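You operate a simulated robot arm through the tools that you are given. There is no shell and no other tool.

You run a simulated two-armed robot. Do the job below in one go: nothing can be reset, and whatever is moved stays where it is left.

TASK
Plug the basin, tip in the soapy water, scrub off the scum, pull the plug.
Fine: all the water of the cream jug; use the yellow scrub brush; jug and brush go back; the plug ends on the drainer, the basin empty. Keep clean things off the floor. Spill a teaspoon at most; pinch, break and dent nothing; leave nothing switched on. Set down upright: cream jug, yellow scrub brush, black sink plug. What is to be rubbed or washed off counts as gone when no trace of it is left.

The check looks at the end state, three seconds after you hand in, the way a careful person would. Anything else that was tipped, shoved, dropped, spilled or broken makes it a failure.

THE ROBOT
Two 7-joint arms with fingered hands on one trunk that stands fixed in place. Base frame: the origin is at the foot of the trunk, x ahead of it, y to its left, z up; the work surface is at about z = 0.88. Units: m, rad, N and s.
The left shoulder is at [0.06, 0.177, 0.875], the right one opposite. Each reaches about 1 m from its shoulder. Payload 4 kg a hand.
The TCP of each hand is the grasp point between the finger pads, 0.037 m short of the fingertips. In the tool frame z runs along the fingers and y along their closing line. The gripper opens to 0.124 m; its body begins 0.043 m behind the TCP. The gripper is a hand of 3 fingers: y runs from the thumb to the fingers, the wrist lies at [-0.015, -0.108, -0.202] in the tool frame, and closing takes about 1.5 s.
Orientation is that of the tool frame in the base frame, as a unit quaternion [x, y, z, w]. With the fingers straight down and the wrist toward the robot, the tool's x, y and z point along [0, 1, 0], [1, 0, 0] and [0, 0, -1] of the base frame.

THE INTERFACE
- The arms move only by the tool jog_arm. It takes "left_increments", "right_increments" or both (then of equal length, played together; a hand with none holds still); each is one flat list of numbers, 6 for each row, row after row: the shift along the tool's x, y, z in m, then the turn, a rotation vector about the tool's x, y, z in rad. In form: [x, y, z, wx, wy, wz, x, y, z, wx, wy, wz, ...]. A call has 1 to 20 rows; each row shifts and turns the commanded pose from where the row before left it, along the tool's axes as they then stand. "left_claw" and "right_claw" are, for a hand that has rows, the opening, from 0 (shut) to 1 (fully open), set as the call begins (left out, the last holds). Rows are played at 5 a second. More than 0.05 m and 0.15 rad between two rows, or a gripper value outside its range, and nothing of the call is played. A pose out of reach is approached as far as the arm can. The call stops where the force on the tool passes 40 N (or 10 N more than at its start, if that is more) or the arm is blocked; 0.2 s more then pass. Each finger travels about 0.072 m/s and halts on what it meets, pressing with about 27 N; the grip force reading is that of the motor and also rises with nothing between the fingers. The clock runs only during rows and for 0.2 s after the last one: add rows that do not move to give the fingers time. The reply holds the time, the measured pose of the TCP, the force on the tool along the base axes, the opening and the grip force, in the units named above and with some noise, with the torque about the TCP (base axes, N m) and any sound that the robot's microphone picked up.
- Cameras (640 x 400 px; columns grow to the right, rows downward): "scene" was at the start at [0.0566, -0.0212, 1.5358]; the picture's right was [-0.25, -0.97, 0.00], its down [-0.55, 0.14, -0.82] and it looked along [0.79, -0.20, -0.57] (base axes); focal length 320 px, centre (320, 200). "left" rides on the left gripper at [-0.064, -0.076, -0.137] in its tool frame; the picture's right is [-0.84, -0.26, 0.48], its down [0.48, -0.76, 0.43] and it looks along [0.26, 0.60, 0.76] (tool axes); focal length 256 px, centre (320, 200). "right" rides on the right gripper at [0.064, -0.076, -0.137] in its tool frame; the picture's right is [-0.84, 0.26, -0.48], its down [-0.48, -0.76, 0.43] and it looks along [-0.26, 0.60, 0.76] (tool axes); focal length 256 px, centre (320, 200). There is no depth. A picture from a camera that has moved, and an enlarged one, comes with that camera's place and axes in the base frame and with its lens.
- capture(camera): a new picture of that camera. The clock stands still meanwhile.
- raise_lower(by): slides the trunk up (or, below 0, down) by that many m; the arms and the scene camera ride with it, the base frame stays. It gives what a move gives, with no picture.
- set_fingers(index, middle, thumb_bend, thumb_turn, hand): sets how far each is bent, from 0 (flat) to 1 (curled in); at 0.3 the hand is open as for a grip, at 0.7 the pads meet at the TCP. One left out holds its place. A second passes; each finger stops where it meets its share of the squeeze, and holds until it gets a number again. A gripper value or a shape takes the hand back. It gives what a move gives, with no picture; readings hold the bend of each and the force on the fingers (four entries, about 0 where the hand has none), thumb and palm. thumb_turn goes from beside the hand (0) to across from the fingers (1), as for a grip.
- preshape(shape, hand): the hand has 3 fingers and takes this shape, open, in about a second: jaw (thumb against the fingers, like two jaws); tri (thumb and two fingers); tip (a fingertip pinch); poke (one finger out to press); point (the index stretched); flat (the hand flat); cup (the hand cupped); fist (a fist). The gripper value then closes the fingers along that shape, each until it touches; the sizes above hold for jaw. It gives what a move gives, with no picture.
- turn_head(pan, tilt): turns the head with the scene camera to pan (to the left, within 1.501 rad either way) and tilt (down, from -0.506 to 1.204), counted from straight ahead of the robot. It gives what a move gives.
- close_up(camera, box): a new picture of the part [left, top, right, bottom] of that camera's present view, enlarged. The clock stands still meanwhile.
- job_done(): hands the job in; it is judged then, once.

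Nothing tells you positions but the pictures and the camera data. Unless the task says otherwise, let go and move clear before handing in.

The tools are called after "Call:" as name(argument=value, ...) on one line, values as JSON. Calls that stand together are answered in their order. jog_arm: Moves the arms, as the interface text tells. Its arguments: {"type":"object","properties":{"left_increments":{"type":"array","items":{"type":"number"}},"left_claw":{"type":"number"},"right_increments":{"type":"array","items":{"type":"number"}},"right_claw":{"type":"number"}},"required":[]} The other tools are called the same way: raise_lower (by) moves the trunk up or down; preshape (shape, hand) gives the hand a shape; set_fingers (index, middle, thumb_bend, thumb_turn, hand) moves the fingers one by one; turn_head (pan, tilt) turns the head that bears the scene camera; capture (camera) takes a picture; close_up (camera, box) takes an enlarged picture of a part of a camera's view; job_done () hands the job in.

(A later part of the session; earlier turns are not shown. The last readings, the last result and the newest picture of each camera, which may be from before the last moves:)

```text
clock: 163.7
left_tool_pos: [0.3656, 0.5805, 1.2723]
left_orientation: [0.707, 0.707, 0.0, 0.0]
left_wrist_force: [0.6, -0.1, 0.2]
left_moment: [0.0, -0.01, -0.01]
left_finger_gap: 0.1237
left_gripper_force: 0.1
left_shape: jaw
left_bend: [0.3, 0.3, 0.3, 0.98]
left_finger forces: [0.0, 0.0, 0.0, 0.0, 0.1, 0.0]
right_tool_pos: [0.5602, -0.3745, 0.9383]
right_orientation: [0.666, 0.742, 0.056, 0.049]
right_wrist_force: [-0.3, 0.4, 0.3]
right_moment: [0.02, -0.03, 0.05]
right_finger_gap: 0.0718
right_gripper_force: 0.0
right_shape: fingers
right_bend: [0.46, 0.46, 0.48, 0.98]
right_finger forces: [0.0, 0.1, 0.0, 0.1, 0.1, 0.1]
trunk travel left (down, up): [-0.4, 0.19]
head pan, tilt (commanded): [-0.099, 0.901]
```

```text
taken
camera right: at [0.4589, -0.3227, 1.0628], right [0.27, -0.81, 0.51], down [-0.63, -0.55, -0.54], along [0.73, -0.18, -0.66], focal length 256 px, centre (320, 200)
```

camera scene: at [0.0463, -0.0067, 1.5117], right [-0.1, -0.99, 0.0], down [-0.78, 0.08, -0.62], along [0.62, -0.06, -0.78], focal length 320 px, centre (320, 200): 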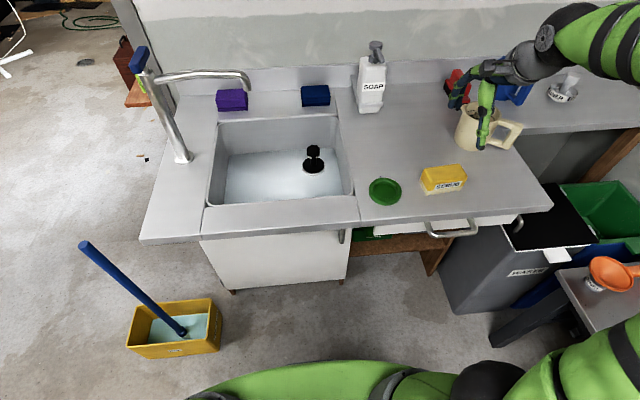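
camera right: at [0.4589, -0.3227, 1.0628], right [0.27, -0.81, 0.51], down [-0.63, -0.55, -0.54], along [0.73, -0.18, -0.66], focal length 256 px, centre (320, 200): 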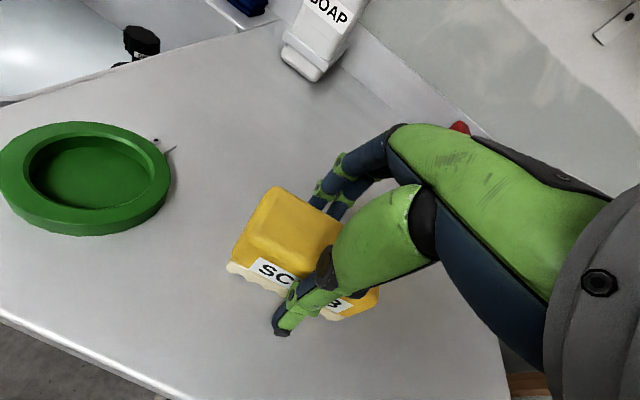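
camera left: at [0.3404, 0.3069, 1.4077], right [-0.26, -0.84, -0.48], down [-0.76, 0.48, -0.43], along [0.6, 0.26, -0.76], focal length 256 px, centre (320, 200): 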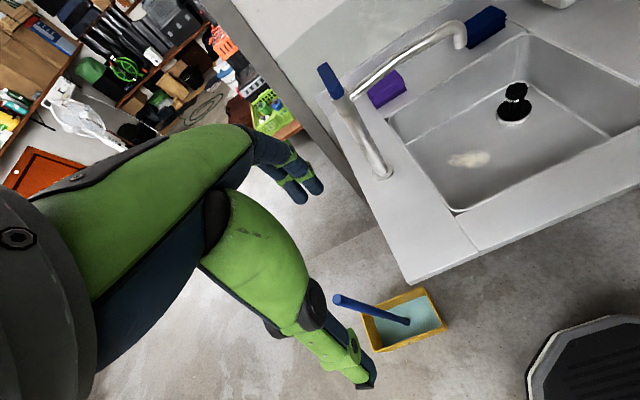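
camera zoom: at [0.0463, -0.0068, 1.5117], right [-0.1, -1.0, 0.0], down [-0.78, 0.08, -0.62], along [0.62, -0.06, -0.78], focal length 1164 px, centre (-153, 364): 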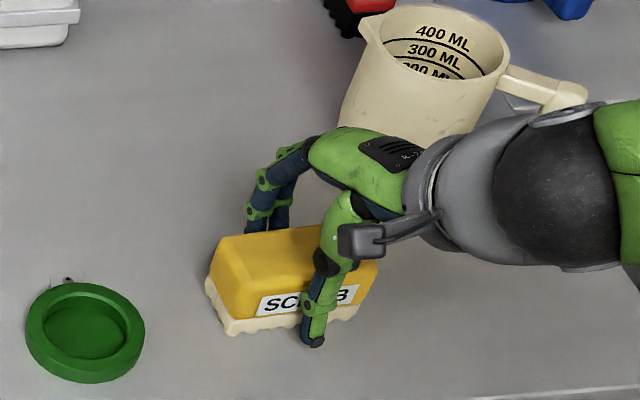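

Call:
set_fingers(hand="right", thumb_bend=0.54, index=0.52, middle=0.52)

Call:
set_fingers(hand="right", thumb_bend=0.58, index=0.56, middle=0.56)

Call:
close_up(camera="scene", box=[390, 100, 510, 210])

```text
clock: 164.7
left_tool_pos: [0.3668, 0.5799, 1.2709]
left_orientation: [0.707, 0.708, -0.001, 0.001]
left_wrist_force: [0.1, 0.2, -0.2]
left_moment: [-0.02, -0.01, 0.01]
left_finger_gap: 0.1234
left_gripper_force: 0.0
left_shape: jaw
left_bend: [0.3, 0.3, 0.3, 0.98]
left_finger forces: [0.0, 0.0, 0.0, 0.0, 0.0, 0.1]
right_tool_pos: [0.5597, -0.3739, 0.9379]
right_orientation: [0.666, 0.742, 0.056, 0.05]
right_wrist_force: [0.3, 0.1, 0.8]
right_moment: [-0.01, -0.05, 0.01]
right_finger_gap: 0.0578
right_gripper_force: 2.9
right_shape: fingers
right_bend: [0.51, 0.51, 0.54, 0.98]
right_finger forces: [1.7, 1.1, 0.1, 0.0, 2.5, 0.0]
trunk travel left (down, up): [-0.4, 0.19]
head pan, tilt (commanded): [-0.099, 0.901]
```

```text
clock: 165.7
left_tool_pos: [0.3667, 0.5808, 1.2711]
left_orientation: [0.707, 0.707, 0.0, 0.0]
left_wrist_force: [-0.5, 0.6, -0.2]
left_moment: [0.03, -0.01, -0.03]
left_finger_gap: 0.1237
left_gripper_force: 0.0
left_shape: jaw
left_bend: [0.3, 0.3, 0.3, 0.98]
left_finger forces: [0.0, 0.0, 0.0, 0.1, 0.1, 0.0]
right_tool_pos: [0.5608, -0.3744, 0.9394]
right_orientation: [0.666, 0.742, 0.057, 0.05]
right_wrist_force: [1.9, -1.0, 3.9]
right_moment: [0.02, -0.23, -0.04]
right_finger_gap: 0.0568
right_gripper_force: 9.0
right_shape: fingers
right_bend: [0.52, 0.53, 0.55, 0.97]
right_finger forces: [5.6, 4.5, 0.1, 0.1, 8.6, 0.0]
trunk travel left (down, up): [-0.4, 0.19]
head pan, tilt (commanded): [-0.099, 0.901]
```

```text
3.64 times, centred on (450, 155) of scene
camera zoom: at [0.0462, -0.0066, 1.5117], right [-0.1, -1.0, 0.0], down [-0.78, 0.08, -0.62], along [0.62, -0.06, -0.78], focal length 1164 px, centre (-153, 364)
```

zoom: 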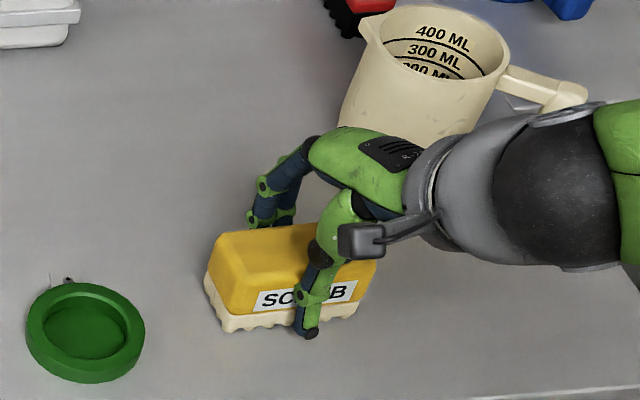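

Call:
set_fingers(hand="right", thumb_bend=0.64, index=0.62, middle=0.62)

Call:
set_fingers(hand="right", thumb_bend=0.75, index=0.73, middle=0.73)

Call:
close_up(camera="scene", box=[390, 100, 510, 210])

Call:
capture(camera="right")

```text
clock: 166.7
left_tool_pos: [0.3666, 0.5815, 1.2721]
left_orientation: [0.707, 0.707, 0.0, 0.0]
left_wrist_force: [-0.2, 0.2, 0.5]
left_moment: [0.03, 0.02, 0.01]
left_finger_gap: 0.1237
left_gripper_force: 0.1
left_shape: jaw
left_bend: [0.3, 0.3, 0.3, 0.98]
left_finger forces: [0.0, 0.0, 0.0, 0.0, 0.1, 0.0]
right_tool_pos: [0.5593, -0.3755, 0.9384]
right_orientation: [0.667, 0.742, 0.055, 0.05]
right_wrist_force: [0.8, -2.2, 10.9]
right_moment: [-0.05, -0.4, -0.04]
right_finger_gap: 0.0566
right_gripper_force: 22.5
right_shape: fingers
right_bend: [0.53, 0.54, 0.58, 0.97]
right_finger forces: [12.3, 10.7, 0.0, 0.0, 22.5, 0.1]
trunk travel left (down, up): [-0.4, 0.19]
head pan, tilt (commanded): [-0.099, 0.901]
```

```text
clock: 167.7
left_tool_pos: [0.3666, 0.5808, 1.2722]
left_orientation: [0.707, 0.707, 0.0, 0.0]
left_wrist_force: [0.7, 0.4, -1.0]
left_moment: [0.01, 0.02, 0.01]
left_finger_gap: 0.1236
left_gripper_force: 0.1
left_shape: jaw
left_bend: [0.3, 0.3, 0.3, 0.98]
left_finger forces: [0.1, 0.1, 0.0, 0.0, 0.1, 0.0]
right_tool_pos: [0.5594, -0.3753, 0.9382]
right_orientation: [0.667, 0.741, 0.056, 0.051]
right_wrist_force: [-3.9, -3.0, 12.0]
right_moment: [0.01, -0.27, -0.01]
right_finger_gap: 0.0547
right_gripper_force: 29.1
right_shape: fingers
right_bend: [0.52, 0.53, 0.59, 0.97]
right_finger forces: [15.3, 11.5, 0.0, 0.0, 30.6, 0.0]
trunk travel left (down, up): [-0.4, 0.19]
head pan, tilt (commanded): [-0.099, 0.901]
```

```text
3.64 times, centred on (450, 155) of scene
camera zoom: at [0.0453, -0.0065, 1.5118], right [-0.1, -0.99, 0.0], down [-0.78, 0.08, -0.62], along [0.62, -0.06, -0.78], focal length 1164 px, centre (-153, 364)
```

zoom: 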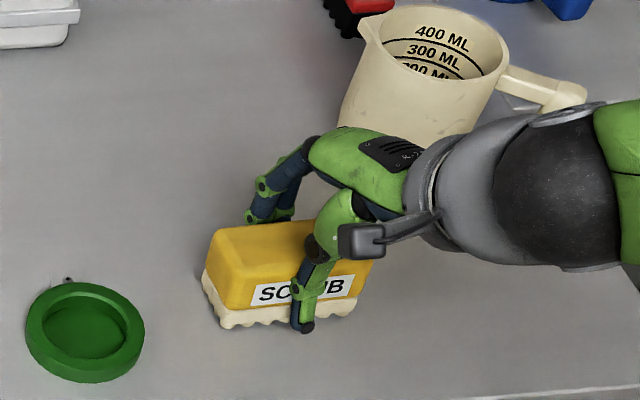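

```text
taken
camera right: at [0.4582, -0.3226, 1.0633], right [0.27, -0.81, 0.52], down [-0.63, -0.55, -0.54], along [0.73, -0.18, -0.66], focal length 256 px, centre (320, 200)
```

right: 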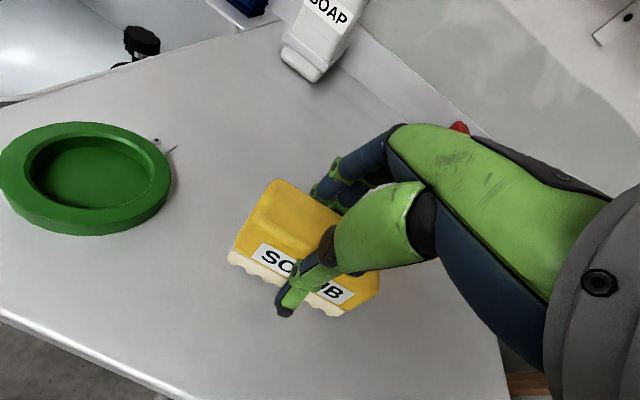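

The brush is held at 29 N with only a slight pitch. I'll lift and look.

Call:
jog_arm(right_increments=[0, 0.0007, -0.005, 0, 0, 0, 0, 0.0007, -0.005, 0, 0, 0, 0, 0.0015, -0.01, 0, 0, 0, 0, 0.003, -0.02, 0, 0, 0, 0, 0.003, -0.02, 0, 0, 0, 0, 0, 0, 0, 0, 0])

Call:
close_up(camera="scene", box=[390, 80, 510, 190])

Call:
capture(camera="right")

```text
clock: 169.1
left_tool_pos: [0.368, 0.5796, 1.2714]
left_orientation: [0.708, 0.707, -0.001, -0.001]
left_wrist_force: [0.1, -0.5, 0.1]
left_moment: [0.03, 0.05, -0.03]
left_finger_gap: 0.1237
left_gripper_force: 0.1
left_shape: jaw
left_bend: [0.3, 0.3, 0.3, 0.98]
left_finger forces: [0.1, 0.0, 0.0, 0.1, 0.1, 0.0]
right_tool_pos: [0.5603, -0.3745, 0.9993]
right_orientation: [0.667, 0.742, 0.057, 0.05]
right_wrist_force: [-0.4, -0.2, -0.6]
right_moment: [0.03, 0.03, -0.03]
right_finger_gap: 0.0543
right_gripper_force: 28.4
right_shape: fingers
right_bend: [0.52, 0.53, 0.6, 0.96]
right_finger forces: [16.9, 11.3, 0.0, 0.1, 28.1, 0.0]
trunk travel left (down, up): [-0.4, 0.19]
head pan, tilt (commanded): [-0.099, 0.901]
```

```text
3.64 times, centred on (450, 135) of scene
camera zoom: at [0.0463, -0.0072, 1.5117], right [-0.1, -0.99, 0.0], down [-0.78, 0.08, -0.62], along [0.62, -0.06, -0.78], focal length 1164 px, centre (-153, 436)
```

zoom: 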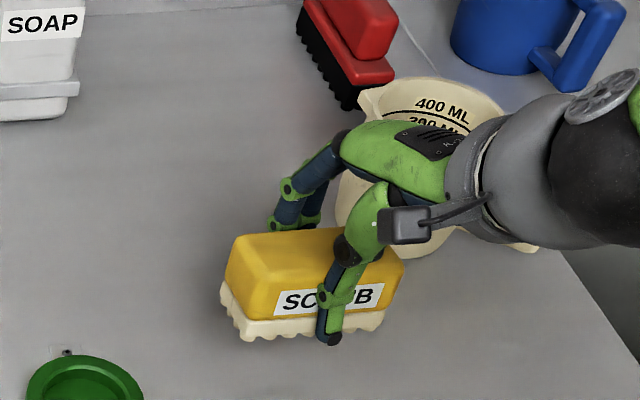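

```text
taken
camera right: at [0.4589, -0.3227, 1.1237], right [0.27, -0.81, 0.51], down [-0.63, -0.55, -0.54], along [0.73, -0.18, -0.66], focal length 256 px, centre (320, 200)
```

right: 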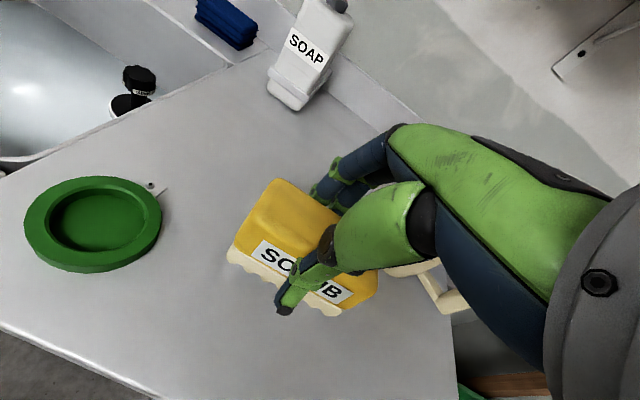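

The brush is lifted but pitched back slightly. I'll level it a little with the hand, raise it and carry it over the basin, staying clear of the plug and spout.

Call:
jog_arm(right_increments=[0, 0.005, -0.02, -0.1, 0, 0, 0.0308, 0.0141, -0.0016, 0, 0, 0, 0.0308, 0.0141, -0.0016, 0, 0, 0, 0.0308, 0.0141, -0.0016, 0, 0, 0, 0.0308, 0.0141, -0.0016, 0, 0, 0, 0.0308, 0.0141, -0.0016, 0, 0, 0, 0.0308, 0.0141, -0.0016, 0, 0, 0, 0.0308, 0.0141, -0.0016, 0, 0, 0, 0.0308, 0.0141, -0.0016, 0, 0, 0, 0.0308, 0.0141, -0.0016, 0, 0, 0, 0.0308, 0.0141, -0.0016, 0, 0, 0, 0.0308, 0.0141, -0.0016, 0, 0, 0, 0.0308, 0.0141, -0.0016, 0, 0, 0, 0, 0, 0, 0, 0, 0])

Call:
capture(camera="scene")

Call:
capture(camera="right")

```text
clock: 172.1
left_tool_pos: [0.3659, 0.5801, 1.2718]
left_orientation: [0.707, 0.707, 0.0, 0.0]
left_wrist_force: [0.2, 0.5, 1.1]
left_moment: [0.01, -0.02, 0.0]
left_finger_gap: 0.1236
left_gripper_force: 0.0
left_shape: jaw
left_bend: [0.3, 0.3, 0.3, 0.98]
left_finger forces: [0.0, 0.0, 0.1, 0.0, 0.0, 0.1]
right_tool_pos: [0.6737, -0.0141, 1.0658]
right_orientation: [0.663, 0.739, 0.093, 0.082]
right_wrist_force: [-0.8, -0.1, -0.9]
right_moment: [-0.02, 0.01, 0.01]
right_finger_gap: 0.0538
right_gripper_force: 27.2
right_shape: fingers
right_bend: [0.51, 0.53, 0.6, 0.96]
right_finger forces: [15.5, 11.3, 0.0, 0.0, 27.0, 0.1]
right hand out of reach, approached as far as the arm can: row 1, 2, 3
trunk travel left (down, up): [-0.4, 0.19]
head pan, tilt (commanded): [-0.099, 0.901]
```

```text
taken
camera scene: at [0.0463, -0.0067, 1.5117], right [-0.1, -0.99, 0.0], down [-0.78, 0.08, -0.62], along [0.62, -0.06, -0.78], focal length 320 px, centre (320, 200)
```

scene: 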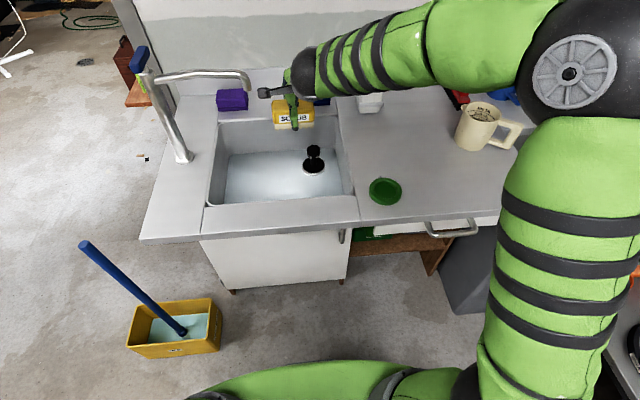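

```text
taken
camera right: at [0.5605, 0.0369, 1.18], right [0.22, -0.82, 0.53], down [-0.57, -0.55, -0.61], along [0.79, -0.17, -0.59], focal length 256 px, centre (320, 200)
```

right: 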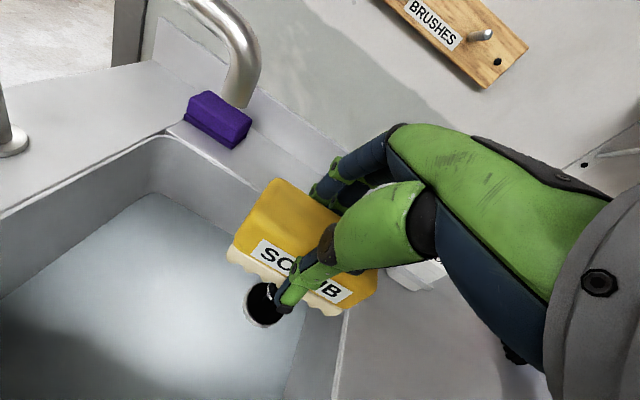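

The brush is over the basin. I'll lower it inside, in front of the plug, before sliding over to the scum spot.

Call:
jog_arm(right_increments=[0.0033, -0.0072, 0.033, 0, 0, 0, 0.0033, -0.0072, 0.033, 0, 0, 0, 0.0033, -0.0072, 0.033, 0, 0, 0, 0.0033, -0.0072, 0.033, 0, 0, 0, 0.0033, -0.0072, 0.033, 0, 0, 0, 0.0033, -0.0072, 0.033, 0, 0, 0, 0.0033, -0.0072, 0.033, 0, 0, 0, 0, 0, 0, 0, 0, 0])

Call:
capture(camera="scene")

Call:
capture(camera="right")

```text
clock: 173.9
left_tool_pos: [0.367, 0.5805, 1.2714]
left_orientation: [0.707, 0.708, 0.0, 0.0]
left_wrist_force: [-0.5, 0.5, -0.6]
left_moment: [-0.01, 0.0, -0.02]
left_finger_gap: 0.1237
left_gripper_force: 0.1
left_shape: jaw
left_bend: [0.3, 0.3, 0.3, 0.98]
left_finger forces: [0.0, 0.1, 0.0, 0.0, 0.0, 0.0]
right_tool_pos: [0.6796, 0.0105, 0.8281]
right_orientation: [0.663, 0.738, 0.094, 0.083]
right_wrist_force: [0.2, 0.2, -0.5]
right_moment: [0.0, -0.02, -0.04]
right_finger_gap: 0.0536
right_gripper_force: 26.7
right_shape: fingers
right_bend: [0.51, 0.53, 0.6, 0.96]
right_finger forces: [15.3, 11.3, 0.2, 0.1, 26.8, 0.0]
trunk travel left (down, up): [-0.4, 0.19]
head pan, tilt (commanded): [-0.099, 0.901]
```

```text
taken
camera scene: at [0.0464, -0.0066, 1.5117], right [-0.1, -1.0, 0.0], down [-0.78, 0.08, -0.62], along [0.62, -0.06, -0.78], focal length 320 px, centre (320, 200)
```

scene: 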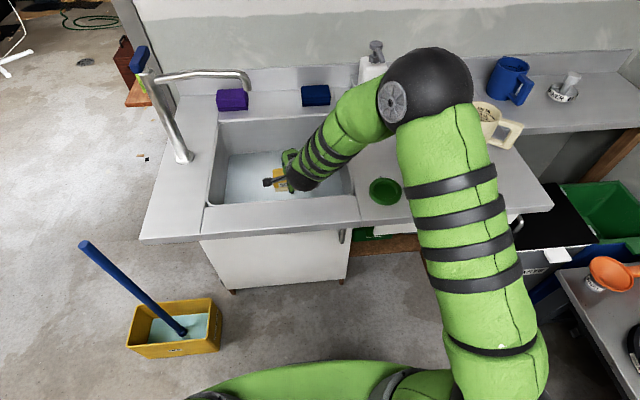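

```text
taken
camera right: at [0.5658, 0.0618, 0.9426], right [0.22, -0.82, 0.53], down [-0.57, -0.55, -0.61], along [0.79, -0.17, -0.59], focal length 256 px, centre (320, 200)
```

right: 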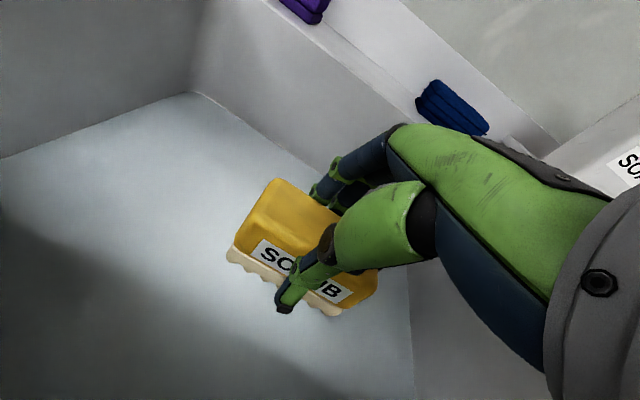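

Inside the basin with no contact. I'll slide over the scum location and lower until the bristles touch the floor.

Call:
jog_arm(right_increments=[0.0201, 0.0153, 0.0039, 0, 0, 0, 0.0201, 0.0153, 0.0039, 0, 0, 0, 0.0201, 0.0153, 0.0039, 0, 0, 0, 0.02, 0.0153, 0.0039, 0, 0, 0, 0, -0.0025, 0.0097, 0, 0, 0, 0, -0.0025, 0.0097, 0, 0, 0, 0, -0.0012, 0.0048, 0, 0, 0, 0, 0, 0, 0, 0, 0])

Call:
capture(camera="right")

Call:
close_up(camera="scene", box=[200, 60, 370, 220])

```text
clock: 175.7
left_tool_pos: [0.3674, 0.581, 1.2714]
left_orientation: [0.707, 0.707, 0.0, 0.0]
left_wrist_force: [0.1, -1.0, -0.4]
left_moment: [0.0, 0.01, 0.02]
left_finger_gap: 0.1238
left_gripper_force: 0.0
left_shape: jaw
left_bend: [0.3, 0.3, 0.3, 0.98]
left_finger forces: [0.1, 0.1, 0.0, 0.0, 0.1, 0.0]
right_tool_pos: [0.7326, 0.0978, 0.8039]
right_orientation: [0.663, 0.738, 0.093, 0.082]
right_wrist_force: [0.3, 0.2, -1.2]
right_moment: [-0.03, -0.01, -0.03]
right_finger_gap: 0.0538
right_gripper_force: 26.4
right_shape: fingers
right_bend: [0.51, 0.53, 0.6, 0.96]
right_finger forces: [15.3, 11.3, 0.0, 0.1, 26.7, 0.0]
trunk travel left (down, up): [-0.4, 0.19]
head pan, tilt (commanded): [-0.099, 0.901]
```

```text
taken
camera right: at [0.6198, 0.1486, 0.9189], right [0.22, -0.82, 0.53], down [-0.57, -0.55, -0.61], along [0.79, -0.17, -0.59], focal length 256 px, centre (320, 200)
```

right: 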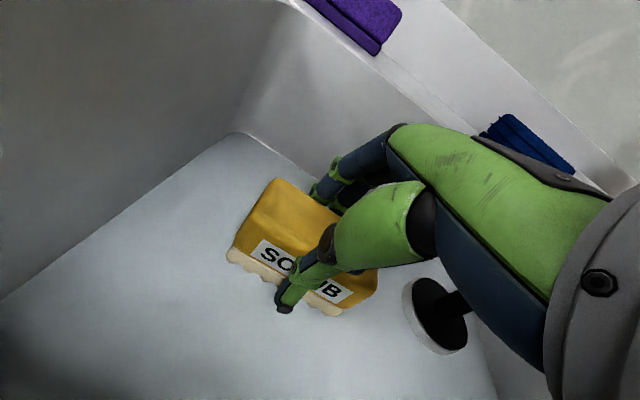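

```text
2.50 times, centred on (285, 140) of scene
camera zoom: at [0.0464, -0.0066, 1.5117], right [-0.1, -1.0, 0.0], down [-0.78, 0.08, -0.62], along [0.62, -0.06, -0.78], focal length 800 px, centre (408, 350)
```

zoom: 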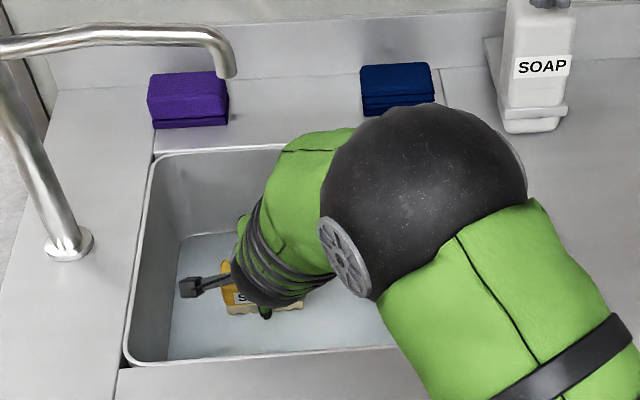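

No contact yet. I'll lower in small steps to a gentle press.

Call:
jog_arm(right_increments=[0, -0.0007, 0.0029, 0, 0, 0, 0, -0.0007, 0.0029, 0, 0, 0, 0, -0.0007, 0.0029, 0, 0, 0])

Call:
jog_arm(right_increments=[0, -0.0005, 0.0019, 0, 0, 0, 0, -0.0005, 0.0019, 0, 0, 0])

Call:
capture(camera="right")

```text
clock: 176.5
left_tool_pos: [0.3673, 0.5802, 1.2728]
left_orientation: [0.707, 0.708, 0.0, 0.0]
left_wrist_force: [0.2, 0.1, 0.2]
left_moment: [0.0, -0.02, 0.01]
left_finger_gap: 0.1237
left_gripper_force: 0.1
left_shape: jaw
left_bend: [0.3, 0.3, 0.3, 0.98]
left_finger forces: [0.1, 0.0, 0.0, 0.1, 0.0, 0.0]
right_tool_pos: [0.7328, 0.0978, 0.7975]
right_orientation: [0.662, 0.739, 0.094, 0.083]
right_wrist_force: [-0.6, 0.0, 3.5]
right_moment: [-0.04, -0.14, -0.02]
right_finger_gap: 0.0539
right_gripper_force: 26.7
right_shape: fingers
right_bend: [0.51, 0.53, 0.6, 0.96]
right_finger forces: [15.2, 11.3, 0.1, 0.0, 27.4, 0.0]
trunk travel left (down, up): [-0.4, 0.19]
head pan, tilt (commanded): [-0.099, 0.901]
```

```text
clock: 177.1
left_tool_pos: [0.3659, 0.5811, 1.2732]
left_orientation: [0.707, 0.707, 0.0, 0.001]
left_wrist_force: [0.5, 0.5, -1.0]
left_moment: [-0.01, 0.01, -0.01]
left_finger_gap: 0.1235
left_gripper_force: 0.0
left_shape: jaw
left_bend: [0.3, 0.3, 0.3, 0.98]
left_finger forces: [0.0, 0.0, 0.1, 0.1, 0.0, 0.0]
right_tool_pos: [0.7325, 0.0978, 0.7953]
right_orientation: [0.664, 0.737, 0.095, 0.085]
right_wrist_force: [-3.4, -2.0, 19.7]
right_moment: [0.11, -0.52, 0.01]
right_finger_gap: 0.0536
right_gripper_force: 27.7
right_shape: fingers
right_bend: [0.51, 0.53, 0.6, 0.96]
right_finger forces: [14.5, 11.4, 0.1, 0.0, 29.9, 0.0]
trunk travel left (down, up): [-0.4, 0.19]
head pan, tilt (commanded): [-0.099, 0.901]
```

```text
taken
camera right: at [0.6192, 0.1482, 0.9093], right [0.22, -0.82, 0.53], down [-0.57, -0.55, -0.61], along [0.79, -0.17, -0.58], focal length 256 px, centre (320, 200)
```

right: 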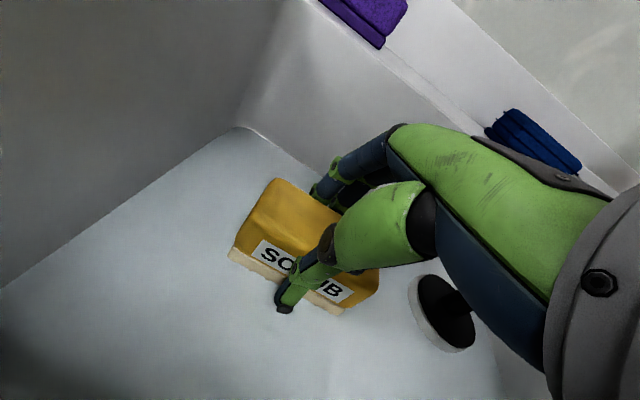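

The press contact is on the brush's far edge, so it's still tilted. I'll ease up, pitch the hand 0.1 rad more and press again.

Call:
jog_arm(right_increments=[0, 0.0015, -0.0058, 0, 0, 0, 0, 0, 0, -0.1, 0, 0, 0, 0, 0, 0, 0, 0])

Call:
jog_arm(right_increments=[0, -0.0007, 0.0019, 0, 0, 0, 0, -0.0007, 0.0019, 0, 0, 0])

Call:
jog_arm(right_increments=[0, -0.0007, 0.0019, 0, 0, 0])

Call:
capture(camera="right")

```text
clock: 177.9
left_tool_pos: [0.3662, 0.5811, 1.272]
left_orientation: [0.708, 0.707, 0.0, -0.001]
left_wrist_force: [-0.2, 1.1, 0.3]
left_moment: [0.02, -0.02, 0.03]
left_finger_gap: 0.1237
left_gripper_force: 0.0
left_shape: jaw
left_bend: [0.3, 0.3, 0.3, 0.98]
left_finger forces: [0.0, 0.1, 0.0, 0.1, 0.1, 0.0]
right_tool_pos: [0.7322, 0.0967, 0.7964]
right_orientation: [0.658, 0.733, 0.129, 0.116]
right_wrist_force: [0.2, 0.6, 1.5]
right_moment: [-0.07, 0.09, -0.04]
right_finger_gap: 0.0532
right_gripper_force: 28.5
right_shape: fingers
right_bend: [0.51, 0.53, 0.6, 0.96]
right_finger forces: [16.3, 11.8, 0.0, 0.0, 28.9, 0.0]
trunk travel left (down, up): [-0.4, 0.19]
head pan, tilt (commanded): [-0.099, 0.901]
```

```text
clock: 178.5
left_tool_pos: [0.3658, 0.58, 1.2724]
left_orientation: [0.707, 0.707, 0.0, 0.0]
left_wrist_force: [0.0, 0.6, 1.1]
left_moment: [0.0, 0.01, -0.01]
left_finger_gap: 0.1236
left_gripper_force: 0.1
left_shape: jaw
left_bend: [0.3, 0.3, 0.3, 0.98]
left_finger forces: [0.1, 0.0, 0.0, 0.0, 0.0, 0.0]
right_tool_pos: [0.7337, 0.0975, 0.7945]
right_orientation: [0.658, 0.732, 0.131, 0.117]
right_wrist_force: [-2.9, -2.1, 11.6]
right_moment: [-0.04, 0.25, -0.01]
right_finger_gap: 0.0532
right_gripper_force: 29.5
right_shape: fingers
right_bend: [0.51, 0.53, 0.6, 0.96]
right_finger forces: [16.6, 11.6, 0.0, 0.1, 31.2, 0.1]
trunk travel left (down, up): [-0.4, 0.19]
head pan, tilt (commanded): [-0.099, 0.901]
```

```text
clock: 178.9
left_tool_pos: [0.3646, 0.5798, 1.2731]
left_orientation: [0.707, 0.707, 0.001, 0.001]
left_wrist_force: [-0.5, 0.5, -0.8]
left_moment: [-0.02, 0.0, 0.0]
left_finger_gap: 0.1239
left_gripper_force: 0.0
left_shape: jaw
left_bend: [0.3, 0.3, 0.3, 0.98]
left_finger forces: [0.0, 0.1, 0.0, 0.0, 0.1, 0.0]
right_tool_pos: [0.7336, 0.097, 0.7948]
right_orientation: [0.658, 0.732, 0.131, 0.117]
right_wrist_force: [-4.5, -3.5, 20.7]
right_moment: [0.01, 0.33, -0.07]
right_finger_gap: 0.0527
right_gripper_force: 32.4
right_shape: fingers
right_bend: [0.51, 0.53, 0.61, 0.96]
right_finger forces: [18.9, 12.2, 0.0, 0.1, 34.3, 0.1]
trunk travel left (down, up): [-0.4, 0.19]
head pan, tilt (commanded): [-0.099, 0.901]
```

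```text
taken
camera right: at [0.6093, 0.1471, 0.897], right [0.16, -0.83, 0.54], down [-0.51, -0.54, -0.67], along [0.85, -0.16, -0.51], focal length 256 px, centre (320, 200)
```

right: 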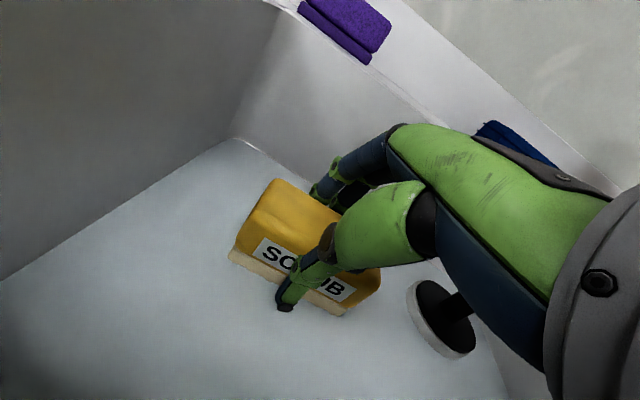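

The brush is now flat on the floor with the press centred. I'll check clearance between the wrist and the basin's front edge before scrubbing.

Call:
close_up(camera="scene", box=[200, 100, 330, 240])

Call:
turn_head(pan=0.45, tilt=0.8)

Call:
capture(camera="scene")

```text
2.86 times, centred on (265, 170) of scene
camera zoom: at [0.0444, -0.0071, 1.512], right [-0.1, -0.99, 0.0], down [-0.78, 0.08, -0.62], along [0.62, -0.06, -0.78], focal length 914 px, centre (477, 286)
```

zoom: 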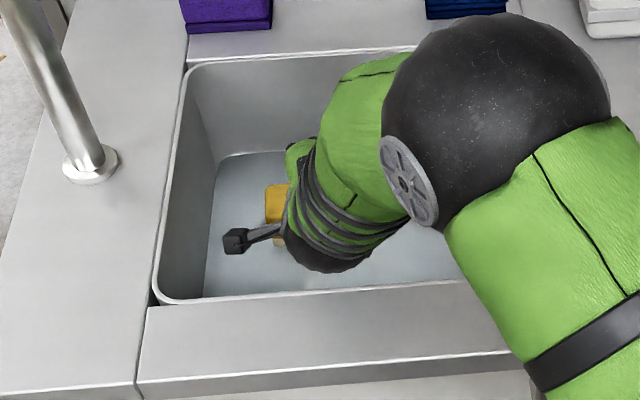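

```text
clock: 179.9
left_tool_pos: [0.3647, 0.5799, 1.2724]
left_orientation: [0.707, 0.707, 0.001, 0.0]
left_wrist_force: [-0.4, 0.4, -0.8]
left_moment: [-0.03, 0.02, 0.04]
left_finger_gap: 0.1236
left_gripper_force: 0.1
left_shape: jaw
left_bend: [0.3, 0.3, 0.3, 0.98]
left_finger forces: [0.0, 0.1, 0.0, 0.0, 0.1, 0.0]
right_tool_pos: [0.7322, 0.0979, 0.7942]
right_orientation: [0.658, 0.732, 0.132, 0.117]
right_wrist_force: [1.4, -2.9, 24.8]
right_moment: [0.11, 0.09, -0.16]
right_finger_gap: 0.0526
right_gripper_force: 33.9
right_shape: fingers
right_bend: [0.5, 0.53, 0.61, 0.97]
right_finger forces: [20.8, 13.5, 0.0, 0.0, 32.7, 0.1]
trunk travel left (down, up): [-0.4, 0.19]
head pan, tilt (commanded): [0.45, 0.799]
```

```text
taken
camera scene: at [0.042, 0.0354, 1.5197], right [0.43, -0.9, 0.0], down [-0.64, -0.31, -0.7], along [0.63, 0.3, -0.72], focal length 320 px, centre (320, 200)
```

scene: 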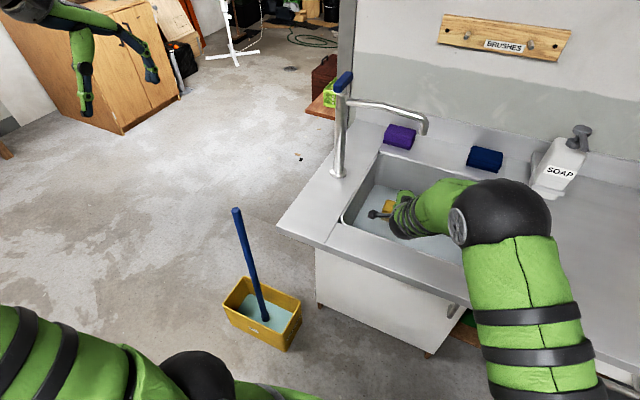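

Call:
close_up(camera="scene", box=[330, 150, 470, 270])

```text
3.33 times, centred on (400, 210) of scene
camera zoom: at [0.042, 0.0354, 1.5197], right [0.43, -0.9, 0.0], down [-0.64, -0.31, -0.7], along [0.63, 0.3, -0.72], focal length 1067 px, centre (53, 167)
```

zoom: 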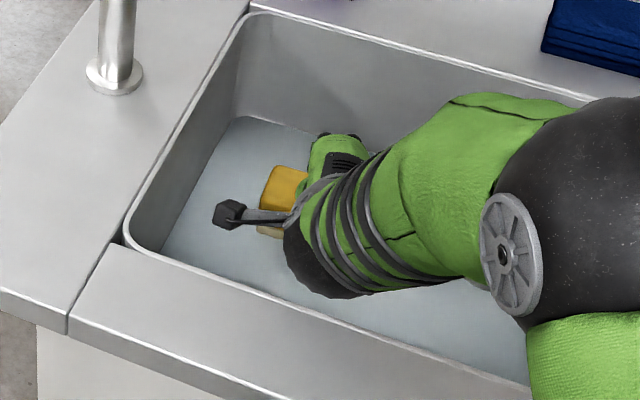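

There's clearance, but I'll keep strokes moderate on the near side. I'll ease the press to about 12 N and begin scrubbing back and forth.

Call:
jog_arm(right_increments=[0, 0.0005, -0.0014, 0, 0, 0, -0.0021, 0.0187, 0.0068, 0, 0, 0, -0.0021, 0.0187, 0.0068, 0, 0, 0, 0.0021, -0.0187, -0.0068, 0, 0, 0, 0.0021, -0.0187, -0.0068, 0, 0, 0, 0.0021, -0.0187, -0.0068, 0, 0, 0])

Call:
capture(camera="right")

Call:
close_up(camera="scene", box=[330, 150, 470, 270])

```text
clock: 181.3
left_tool_pos: [0.3655, 0.5815, 1.2728]
left_orientation: [0.707, 0.707, 0.0, 0.0]
left_wrist_force: [-0.1, -0.1, -0.2]
left_moment: [-0.01, 0.04, -0.01]
left_finger_gap: 0.1238
left_gripper_force: 0.0
left_shape: jaw
left_bend: [0.3, 0.3, 0.3, 0.98]
left_finger forces: [0.1, 0.0, 0.0, 0.0, 0.0, 0.1]
right_tool_pos: [0.7124, 0.096, 0.7932]
right_orientation: [0.657, 0.733, 0.131, 0.117]
right_wrist_force: [3.4, -0.3, 14.5]
right_moment: [0.08, -0.11, -0.04]
right_finger_gap: 0.0524
right_gripper_force: 30.6
right_shape: fingers
right_bend: [0.5, 0.53, 0.61, 0.96]
right_finger forces: [19.8, 13.0, 0.0, 0.0, 28.8, 0.0]
trunk travel left (down, up): [-0.4, 0.19]
head pan, tilt (commanded): [0.45, 0.799]
```

```text
taken
camera right: at [0.5884, 0.1459, 0.8964], right [0.16, -0.83, 0.54], down [-0.51, -0.54, -0.67], along [0.85, -0.16, -0.51], focal length 256 px, centre (320, 200)
```

right: 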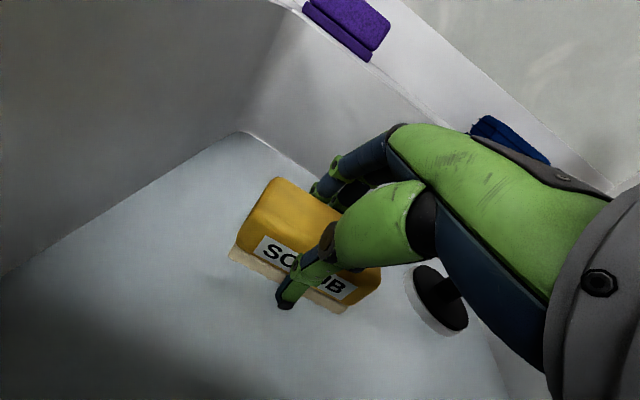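

```text
3.33 times, centred on (400, 210) of scene
camera zoom: at [0.043, 0.0359, 1.5197], right [0.44, -0.9, 0.0], down [-0.65, -0.31, -0.7], along [0.63, 0.3, -0.72], focal length 1067 px, centre (53, 167)
```

zoom: 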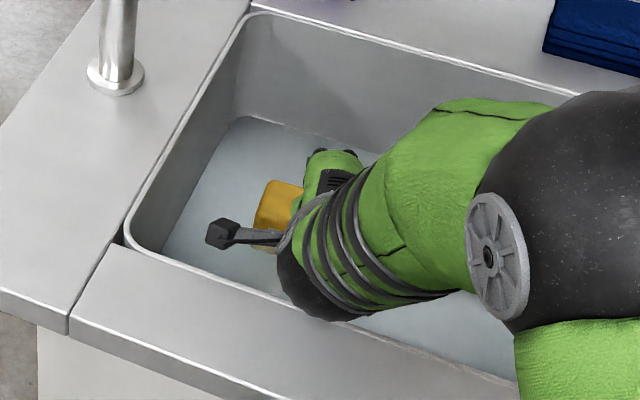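

Scrubbing works smoothly. I'll cover the whole patch with systematic strokes, stepping in y.

Call:
jog_arm(right_increments=[-0.0021, 0.0187, 0.0068, 0, 0, 0, -0.0021, 0.0187, 0.0068, 0, 0, 0, -0.0021, 0.0187, 0.0068, 0, 0, 0, 0.0021, -0.0187, -0.0068, 0, 0, 0, 0.0021, -0.0187, -0.0068, 0, 0, 0, 0.0021, -0.0187, -0.0068, 0, 0, 0, 0.0119, 0.0012, 0.0004, 0, 0, 0, -0.0021, 0.0187, 0.0068, 0, 0, 0, -0.0021, 0.0187, 0.0068, 0, 0, 0, -0.0021, 0.0187, 0.0068, 0, 0, 0, 0.0021, -0.0187, -0.0068, 0, 0, 0, 0.0021, -0.0187, -0.0068, 0, 0, 0, 0.0021, -0.0187, -0.0068, 0, 0, 0, 0.0119, 0.0012, 0.0004, 0, 0, 0, -0.0021, 0.0187, 0.0068, 0, 0, 0, -0.0021, 0.0187, 0.0068, 0, 0, 0, -0.0021, 0.0187, 0.0068, 0, 0, 0, 0.0021, -0.0187, -0.0068, 0, 0, 0, 0.0021, -0.0187, -0.0068, 0, 0, 0, 0.0021, -0.0187, -0.0068, 0, 0, 0])

Call:
capture(camera="right")

```text
clock: 185.5
left_tool_pos: [0.3666, 0.5809, 1.2721]
left_orientation: [0.707, 0.707, 0.0, 0.001]
left_wrist_force: [-0.3, -0.3, -0.4]
left_moment: [0.01, -0.01, -0.04]
left_finger_gap: 0.1236
left_gripper_force: 0.0
left_shape: jaw
left_bend: [0.3, 0.3, 0.3, 0.98]
left_finger forces: [0.0, 0.0, 0.0, 0.0, 0.0, 0.0]
right_tool_pos: [0.7132, 0.1225, 0.7932]
right_orientation: [0.658, 0.733, 0.13, 0.116]
right_wrist_force: [2.4, 0.3, 10.1]
right_moment: [0.04, -0.06, -0.03]
right_finger_gap: 0.0529
right_gripper_force: 30.4
right_shape: fingers
right_bend: [0.5, 0.53, 0.61, 0.96]
right_finger forces: [18.8, 12.8, 0.0, 0.1, 29.1, 0.0]
trunk travel left (down, up): [-0.4, 0.19]
head pan, tilt (commanded): [0.45, 0.799]
```

```text
taken
camera right: at [0.5897, 0.1721, 0.8963], right [0.16, -0.83, 0.54], down [-0.51, -0.54, -0.67], along [0.84, -0.16, -0.51], focal length 256 px, centre (320, 200)
```

right: 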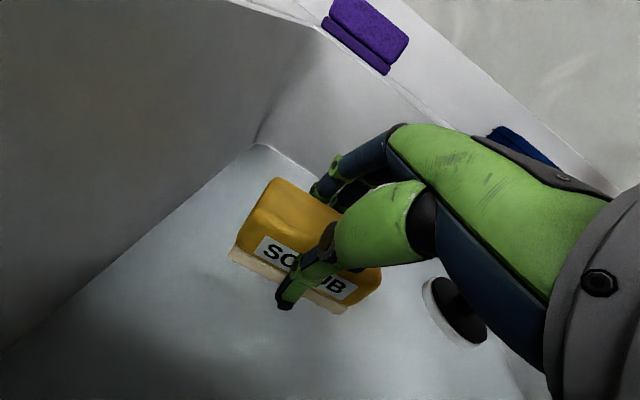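

Good. I'll continue over the left part, then back across to the right part.

Call:
jog_arm(right_increments=[0, -0.0003, 0.0007, 0, 0, 0, -0.0021, 0.0187, 0.0068, 0, 0, 0, -0.0021, 0.0187, 0.0068, 0, 0, 0, -0.0021, 0.0187, 0.0068, 0, 0, 0, 0.0021, -0.0187, -0.0068, 0, 0, 0, 0.0021, -0.0187, -0.0068, 0, 0, 0, 0.0021, -0.0187, -0.0068, 0, 0, 0, 0.0099, 0.001, 0.0004, 0, 0, 0, -0.0021, 0.0187, 0.0068, 0, 0, 0, -0.0021, 0.0187, 0.0068, 0, 0, 0, -0.0021, 0.0187, 0.0068, 0, 0, 0, 0.0021, -0.0187, -0.0068, 0, 0, 0, 0.0021, -0.0187, -0.0068, 0, 0, 0, 0.0021, -0.0187, -0.0068, 0, 0, 0, -0.0199, -0.002, -0.0007, 0, 0, 0, -0.0021, 0.0187, 0.0068, 0, 0, 0, -0.0021, 0.0187, 0.0068, 0, 0, 0, -0.0021, 0.0187, 0.0068, 0, 0, 0])

Call:
jog_arm(right_increments=[0.0021, -0.0187, -0.0068, 0, 0, 0, 0.0021, -0.0187, -0.0068, 0, 0, 0, 0.0021, -0.0187, -0.0068, 0, 0, 0, -0.0199, -0.002, -0.0007, 0, 0, 0, -0.0021, 0.0187, 0.0068, 0, 0, 0, -0.0021, 0.0187, 0.0068, 0, 0, 0, -0.0021, 0.0187, 0.0068, 0, 0, 0, 0.0021, -0.0187, -0.0068, 0, 0, 0, 0.0021, -0.0187, -0.0068, 0, 0, 0, 0.0021, -0.0187, -0.0068, 0, 0, 0, -0.0149, -0.0015, -0.0005, 0, 0, 0, -0.0021, 0.0187, 0.0068, 0, 0, 0, -0.0021, 0.0187, 0.0068, 0, 0, 0, -0.0021, 0.0187, 0.0068, 0, 0, 0, 0.0021, -0.0187, -0.0068, 0, 0, 0, 0.0021, -0.0187, -0.0068, 0, 0, 0, 0.0021, -0.0187, -0.0068, 0, 0, 0])

Call:
capture(camera="right")

Call:
close_up(camera="scene", box=[330, 150, 470, 270])

```text
clock: 189.3
left_tool_pos: [0.3664, 0.5811, 1.2719]
left_orientation: [0.708, 0.707, 0.0, 0.0]
left_wrist_force: [0.6, 0.2, 0.0]
left_moment: [0.04, 0.01, -0.01]
left_finger_gap: 0.1235
left_gripper_force: 0.1
left_shape: jaw
left_bend: [0.3, 0.3, 0.3, 0.98]
left_finger forces: [0.1, 0.1, 0.0, 0.0, 0.1, 0.0]
right_tool_pos: [0.7726, 0.1105, 0.792]
right_orientation: [0.658, 0.733, 0.131, 0.115]
right_wrist_force: [-2.5, 0.2, 7.3]
right_moment: [0.02, 0.16, -0.01]
right_finger_gap: 0.0527
right_gripper_force: 29.7
right_shape: fingers
right_bend: [0.5, 0.53, 0.61, 0.96]
right_finger forces: [17.2, 11.7, 0.1, 0.0, 31.2, 0.0]
trunk travel left (down, up): [-0.4, 0.19]
head pan, tilt (commanded): [0.45, 0.799]
```

```text
clock: 192.9
left_tool_pos: [0.3663, 0.58, 1.2725]
left_orientation: [0.707, 0.707, 0.0, 0.0]
left_wrist_force: [1.0, -0.1, -0.4]
left_moment: [0.03, 0.0, 0.01]
left_finger_gap: 0.124
left_gripper_force: 0.1
left_shape: jaw
left_bend: [0.3, 0.3, 0.3, 0.98]
left_finger forces: [0.1, 0.0, 0.0, 0.1, 0.1, 0.0]
right_tool_pos: [0.712, 0.0754, 0.7936]
right_orientation: [0.658, 0.732, 0.131, 0.116]
right_wrist_force: [3.2, -1.5, 12.5]
right_moment: [0.07, -0.06, 0.0]
right_finger_gap: 0.0526
right_gripper_force: 29.8
right_shape: fingers
right_bend: [0.5, 0.53, 0.61, 0.96]
right_finger forces: [18.6, 12.8, 0.0, 0.0, 28.4, 0.0]
trunk travel left (down, up): [-0.4, 0.19]
head pan, tilt (commanded): [0.45, 0.799]
```

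```text
taken
camera right: at [0.5883, 0.1256, 0.8958], right [0.16, -0.83, 0.54], down [-0.51, -0.54, -0.67], along [0.85, -0.16, -0.51], focal length 256 px, centre (320, 200)
```

right: 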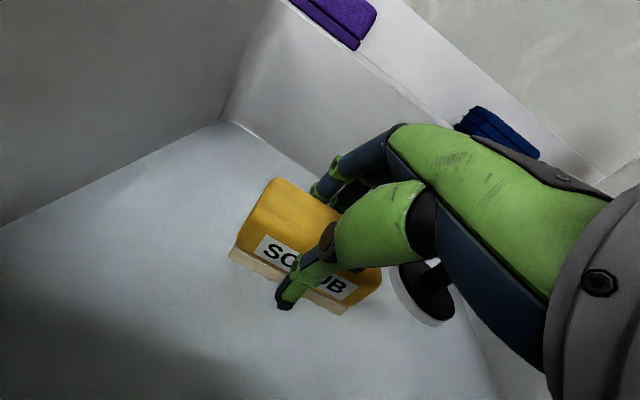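

```text
3.33 times, centred on (400, 210) of scene
camera zoom: at [0.0432, 0.036, 1.5196], right [0.44, -0.9, 0.0], down [-0.65, -0.31, -0.7], along [0.63, 0.3, -0.72], focal length 1067 px, centre (53, 167)
```

zoom: 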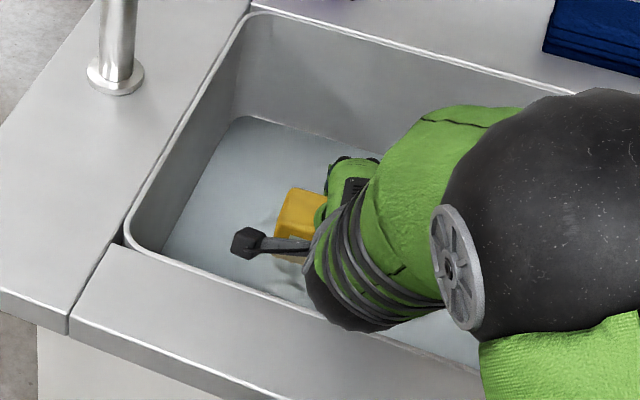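

Now cross-strokes in y over the same area to make sure nothing is missed.

Call:
jog_arm(right_increments=[0.0199, 0.002, 0.0007, 0, 0, 0, 0.0199, 0.002, 0.0007, 0, 0, 0, 0.0199, 0.002, 0.0007, 0, 0, 0, -0.0199, -0.002, -0.0007, 0, 0, 0, -0.0199, -0.002, -0.0007, 0, 0, 0, -0.0199, -0.002, -0.0007, 0, 0, 0, -0.0021, 0.0187, 0.0068, 0, 0, 0, 0.0199, 0.002, 0.0007, 0, 0, 0, 0.0199, 0.002, 0.0007, 0, 0, 0, 0.0199, 0.002, 0.0007, 0, 0, 0, -0.0199, -0.002, -0.0007, 0, 0, 0, -0.0199, -0.002, -0.0007, 0, 0, 0, -0.0199, -0.002, -0.0007, 0, 0, 0, -0.0021, 0.0187, 0.0068, 0, 0, 0, 0.0199, 0.002, 0.0007, 0, 0, 0, 0.0199, 0.002, 0.0007, 0, 0, 0, 0.0199, 0.002, 0.0007, 0, 0, 0, -0.0199, -0.002, -0.0007, 0, 0, 0, -0.0199, -0.002, -0.0007, 0, 0, 0, -0.0199, -0.002, -0.0007, 0, 0, 0])

Call:
jog_arm(right_increments=[-0.0021, 0.0187, 0.0068, 0, 0, 0, 0.0199, 0.002, 0.0007, 0, 0, 0, 0.0199, 0.002, 0.0007, 0, 0, 0, 0.0199, 0.002, 0.0007, 0, 0, 0, -0.0199, -0.002, -0.0007, 0, 0, 0, -0.0199, -0.002, -0.0007, 0, 0, 0, 0.0021, -0.0187, -0.0068, 0, 0, 0, 0.0021, -0.0187, -0.0068, 0, 0, 0, 0.0021, -0.0187, -0.0068, 0, 0, 0, -0.0021, 0.0187, 0.0068, 0, 0, 0, -0.0021, 0.0187, 0.0068, 0, 0, 0, -0.0021, 0.0187, 0.0068, 0, 0, 0, 0.0021, -0.0187, -0.0068, 0, 0, 0, 0.0021, -0.0187, -0.0068, 0, 0, 0])

Call:
capture(camera="right")

```text
clock: 197.1
left_tool_pos: [0.3668, 0.5808, 1.2732]
left_orientation: [0.707, 0.707, 0.001, -0.001]
left_wrist_force: [1.2, 0.0, 0.0]
left_moment: [0.02, -0.02, 0.0]
left_finger_gap: 0.1236
left_gripper_force: 0.1
left_shape: jaw
left_bend: [0.3, 0.3, 0.3, 0.98]
left_finger forces: [0.0, 0.1, 0.0, 0.1, 0.0, 0.0]
right_tool_pos: [0.7519, 0.0771, 0.7928]
right_orientation: [0.658, 0.733, 0.131, 0.116]
right_wrist_force: [-0.2, 2.5, 10.3]
right_moment: [0.08, 0.04, -0.05]
right_finger_gap: 0.0526
right_gripper_force: 29.2
right_shape: fingers
right_bend: [0.5, 0.54, 0.61, 0.96]
right_finger forces: [18.5, 10.9, 0.0, 0.0, 28.9, 0.0]
trunk travel left (down, up): [-0.4, 0.19]
head pan, tilt (commanded): [0.45, 0.799]
```

```text
clock: 200.1
left_tool_pos: [0.3671, 0.5818, 1.2726]
left_orientation: [0.707, 0.707, 0.0, 0.0]
left_wrist_force: [0.3, -1.1, -0.3]
left_moment: [-0.01, -0.05, 0.0]
left_finger_gap: 0.1241
left_gripper_force: 0.0
left_shape: jaw
left_bend: [0.3, 0.3, 0.3, 0.98]
left_finger forces: [0.0, 0.0, 0.0, 0.0, 0.1, 0.0]
right_tool_pos: [0.7336, 0.0966, 0.7929]
right_orientation: [0.659, 0.732, 0.131, 0.117]
right_wrist_force: [3.1, -0.6, 9.8]
right_moment: [0.08, -0.08, -0.02]
right_finger_gap: 0.0526
right_gripper_force: 29.8
right_shape: fingers
right_bend: [0.5, 0.53, 0.61, 0.96]
right_finger forces: [18.5, 12.5, 0.1, 0.1, 27.7, 0.0]
trunk travel left (down, up): [-0.4, 0.19]
head pan, tilt (commanded): [0.45, 0.799]
```

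```text
taken
camera right: at [0.6096, 0.1454, 0.8957], right [0.16, -0.83, 0.54], down [-0.51, -0.54, -0.67], along [0.85, -0.16, -0.51], focal length 256 px, centre (320, 200)
```

right: 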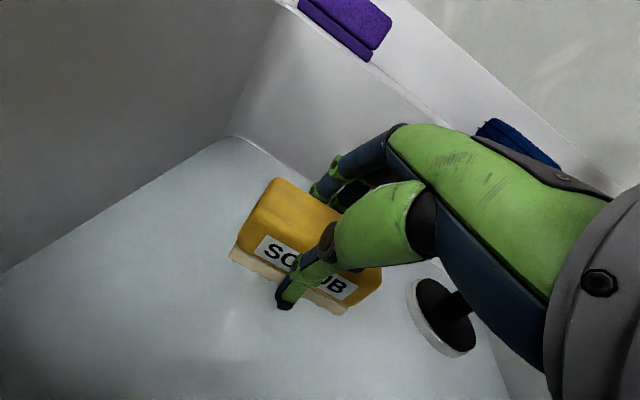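

The water hides the floor, so to be safe I'll do another full set of strokes with a little more pressure.

Call:
jog_arm(right_increments=[0.0021, -0.019, -0.0062, 0, 0, 0, -0.0021, 0.0187, 0.0068, 0, 0, 0, -0.0021, 0.0187, 0.0068, 0, 0, 0, -0.0021, 0.0187, 0.0068, 0, 0, 0, 0.0021, -0.0187, -0.0068, 0, 0, 0, 0.0021, -0.0187, -0.0068, 0, 0, 0, 0.0021, -0.0187, -0.0068, 0, 0, 0, 0.0169, 0.0018, 0.0006, 0, 0, 0, -0.0021, 0.0187, 0.0068, 0, 0, 0, -0.0021, 0.0187, 0.0068, 0, 0, 0, -0.0021, 0.0187, 0.0068, 0, 0, 0, 0.0021, -0.0187, -0.0068, 0, 0, 0, 0.0021, -0.0187, -0.0068, 0, 0, 0, 0.0021, -0.0187, -0.0068, 0, 0, 0, 0.0149, 0.0015, 0.0005, 0, 0, 0, -0.0021, 0.0187, 0.0068, 0, 0, 0, -0.0021, 0.0187, 0.0068, 0, 0, 0, -0.0021, 0.0187, 0.0068, 0, 0, 0])

Call:
jog_arm(right_increments=[0.0021, -0.0187, -0.0068, 0, 0, 0, 0.0021, -0.0187, -0.0068, 0, 0, 0, 0.0021, -0.0187, -0.0068, 0, 0, 0, -0.0249, -0.0025, -0.0009, 0, 0, 0, -0.0021, 0.0187, 0.0068, 0, 0, 0, -0.0021, 0.0187, 0.0068, 0, 0, 0, -0.0021, 0.0187, 0.0068, 0, 0, 0, 0.0021, -0.0187, -0.0068, 0, 0, 0, 0.0021, -0.0187, -0.0068, 0, 0, 0, 0.0021, -0.0187, -0.0068, 0, 0, 0, -0.0249, -0.0025, -0.0009, 0, 0, 0, -0.0021, 0.0187, 0.0068, 0, 0, 0, -0.0021, 0.0187, 0.0068, 0, 0, 0, -0.0021, 0.0187, 0.0068, 0, 0, 0, 0.0021, -0.0187, -0.0068, 0, 0, 0, 0.0021, -0.0187, -0.0068, 0, 0, 0, 0.0021, -0.0187, -0.0068, 0, 0, 0])

```text
clock: 203.9
left_tool_pos: [0.3657, 0.5814, 1.2726]
left_orientation: [0.707, 0.707, 0.0, 0.001]
left_wrist_force: [0.1, 0.1, 0.3]
left_moment: [0.01, -0.04, -0.02]
left_finger_gap: 0.1238
left_gripper_force: 0.0
left_shape: jaw
left_bend: [0.3, 0.3, 0.3, 0.98]
left_finger forces: [0.0, 0.1, 0.0, 0.0, 0.0, 0.1]
right_tool_pos: [0.7731, 0.1274, 0.7924]
right_orientation: [0.658, 0.733, 0.131, 0.117]
right_wrist_force: [-3.0, 0.9, 13.1]
right_moment: [0.13, -0.06, 0.05]
right_finger_gap: 0.0526
right_gripper_force: 29.2
right_shape: fingers
right_bend: [0.5, 0.53, 0.61, 0.96]
right_finger forces: [17.0, 11.2, 0.1, 0.1, 30.9, 0.0]
trunk travel left (down, up): [-0.4, 0.19]
head pan, tilt (commanded): [0.45, 0.799]
```

```text
clock: 207.5
left_tool_pos: [0.3661, 0.5809, 1.2711]
left_orientation: [0.707, 0.707, 0.0, 0.0]
left_wrist_force: [0.3, 0.2, 0.7]
left_moment: [0.0, 0.03, 0.0]
left_finger_gap: 0.1238
left_gripper_force: 0.1
left_shape: jaw
left_bend: [0.3, 0.3, 0.3, 0.98]
left_finger forces: [0.1, 0.0, 0.0, 0.1, 0.1, 0.0]
right_tool_pos: [0.7135, 0.0779, 0.7931]
right_orientation: [0.658, 0.732, 0.13, 0.117]
right_wrist_force: [2.6, 1.1, 15.2]
right_moment: [0.18, -0.24, -0.02]
right_finger_gap: 0.0527
right_gripper_force: 29.2
right_shape: fingers
right_bend: [0.5, 0.53, 0.61, 0.96]
right_finger forces: [18.4, 12.5, 0.0, 0.0, 27.2, 0.0]
trunk travel left (down, up): [-0.4, 0.19]
head pan, tilt (commanded): [0.45, 0.799]
```

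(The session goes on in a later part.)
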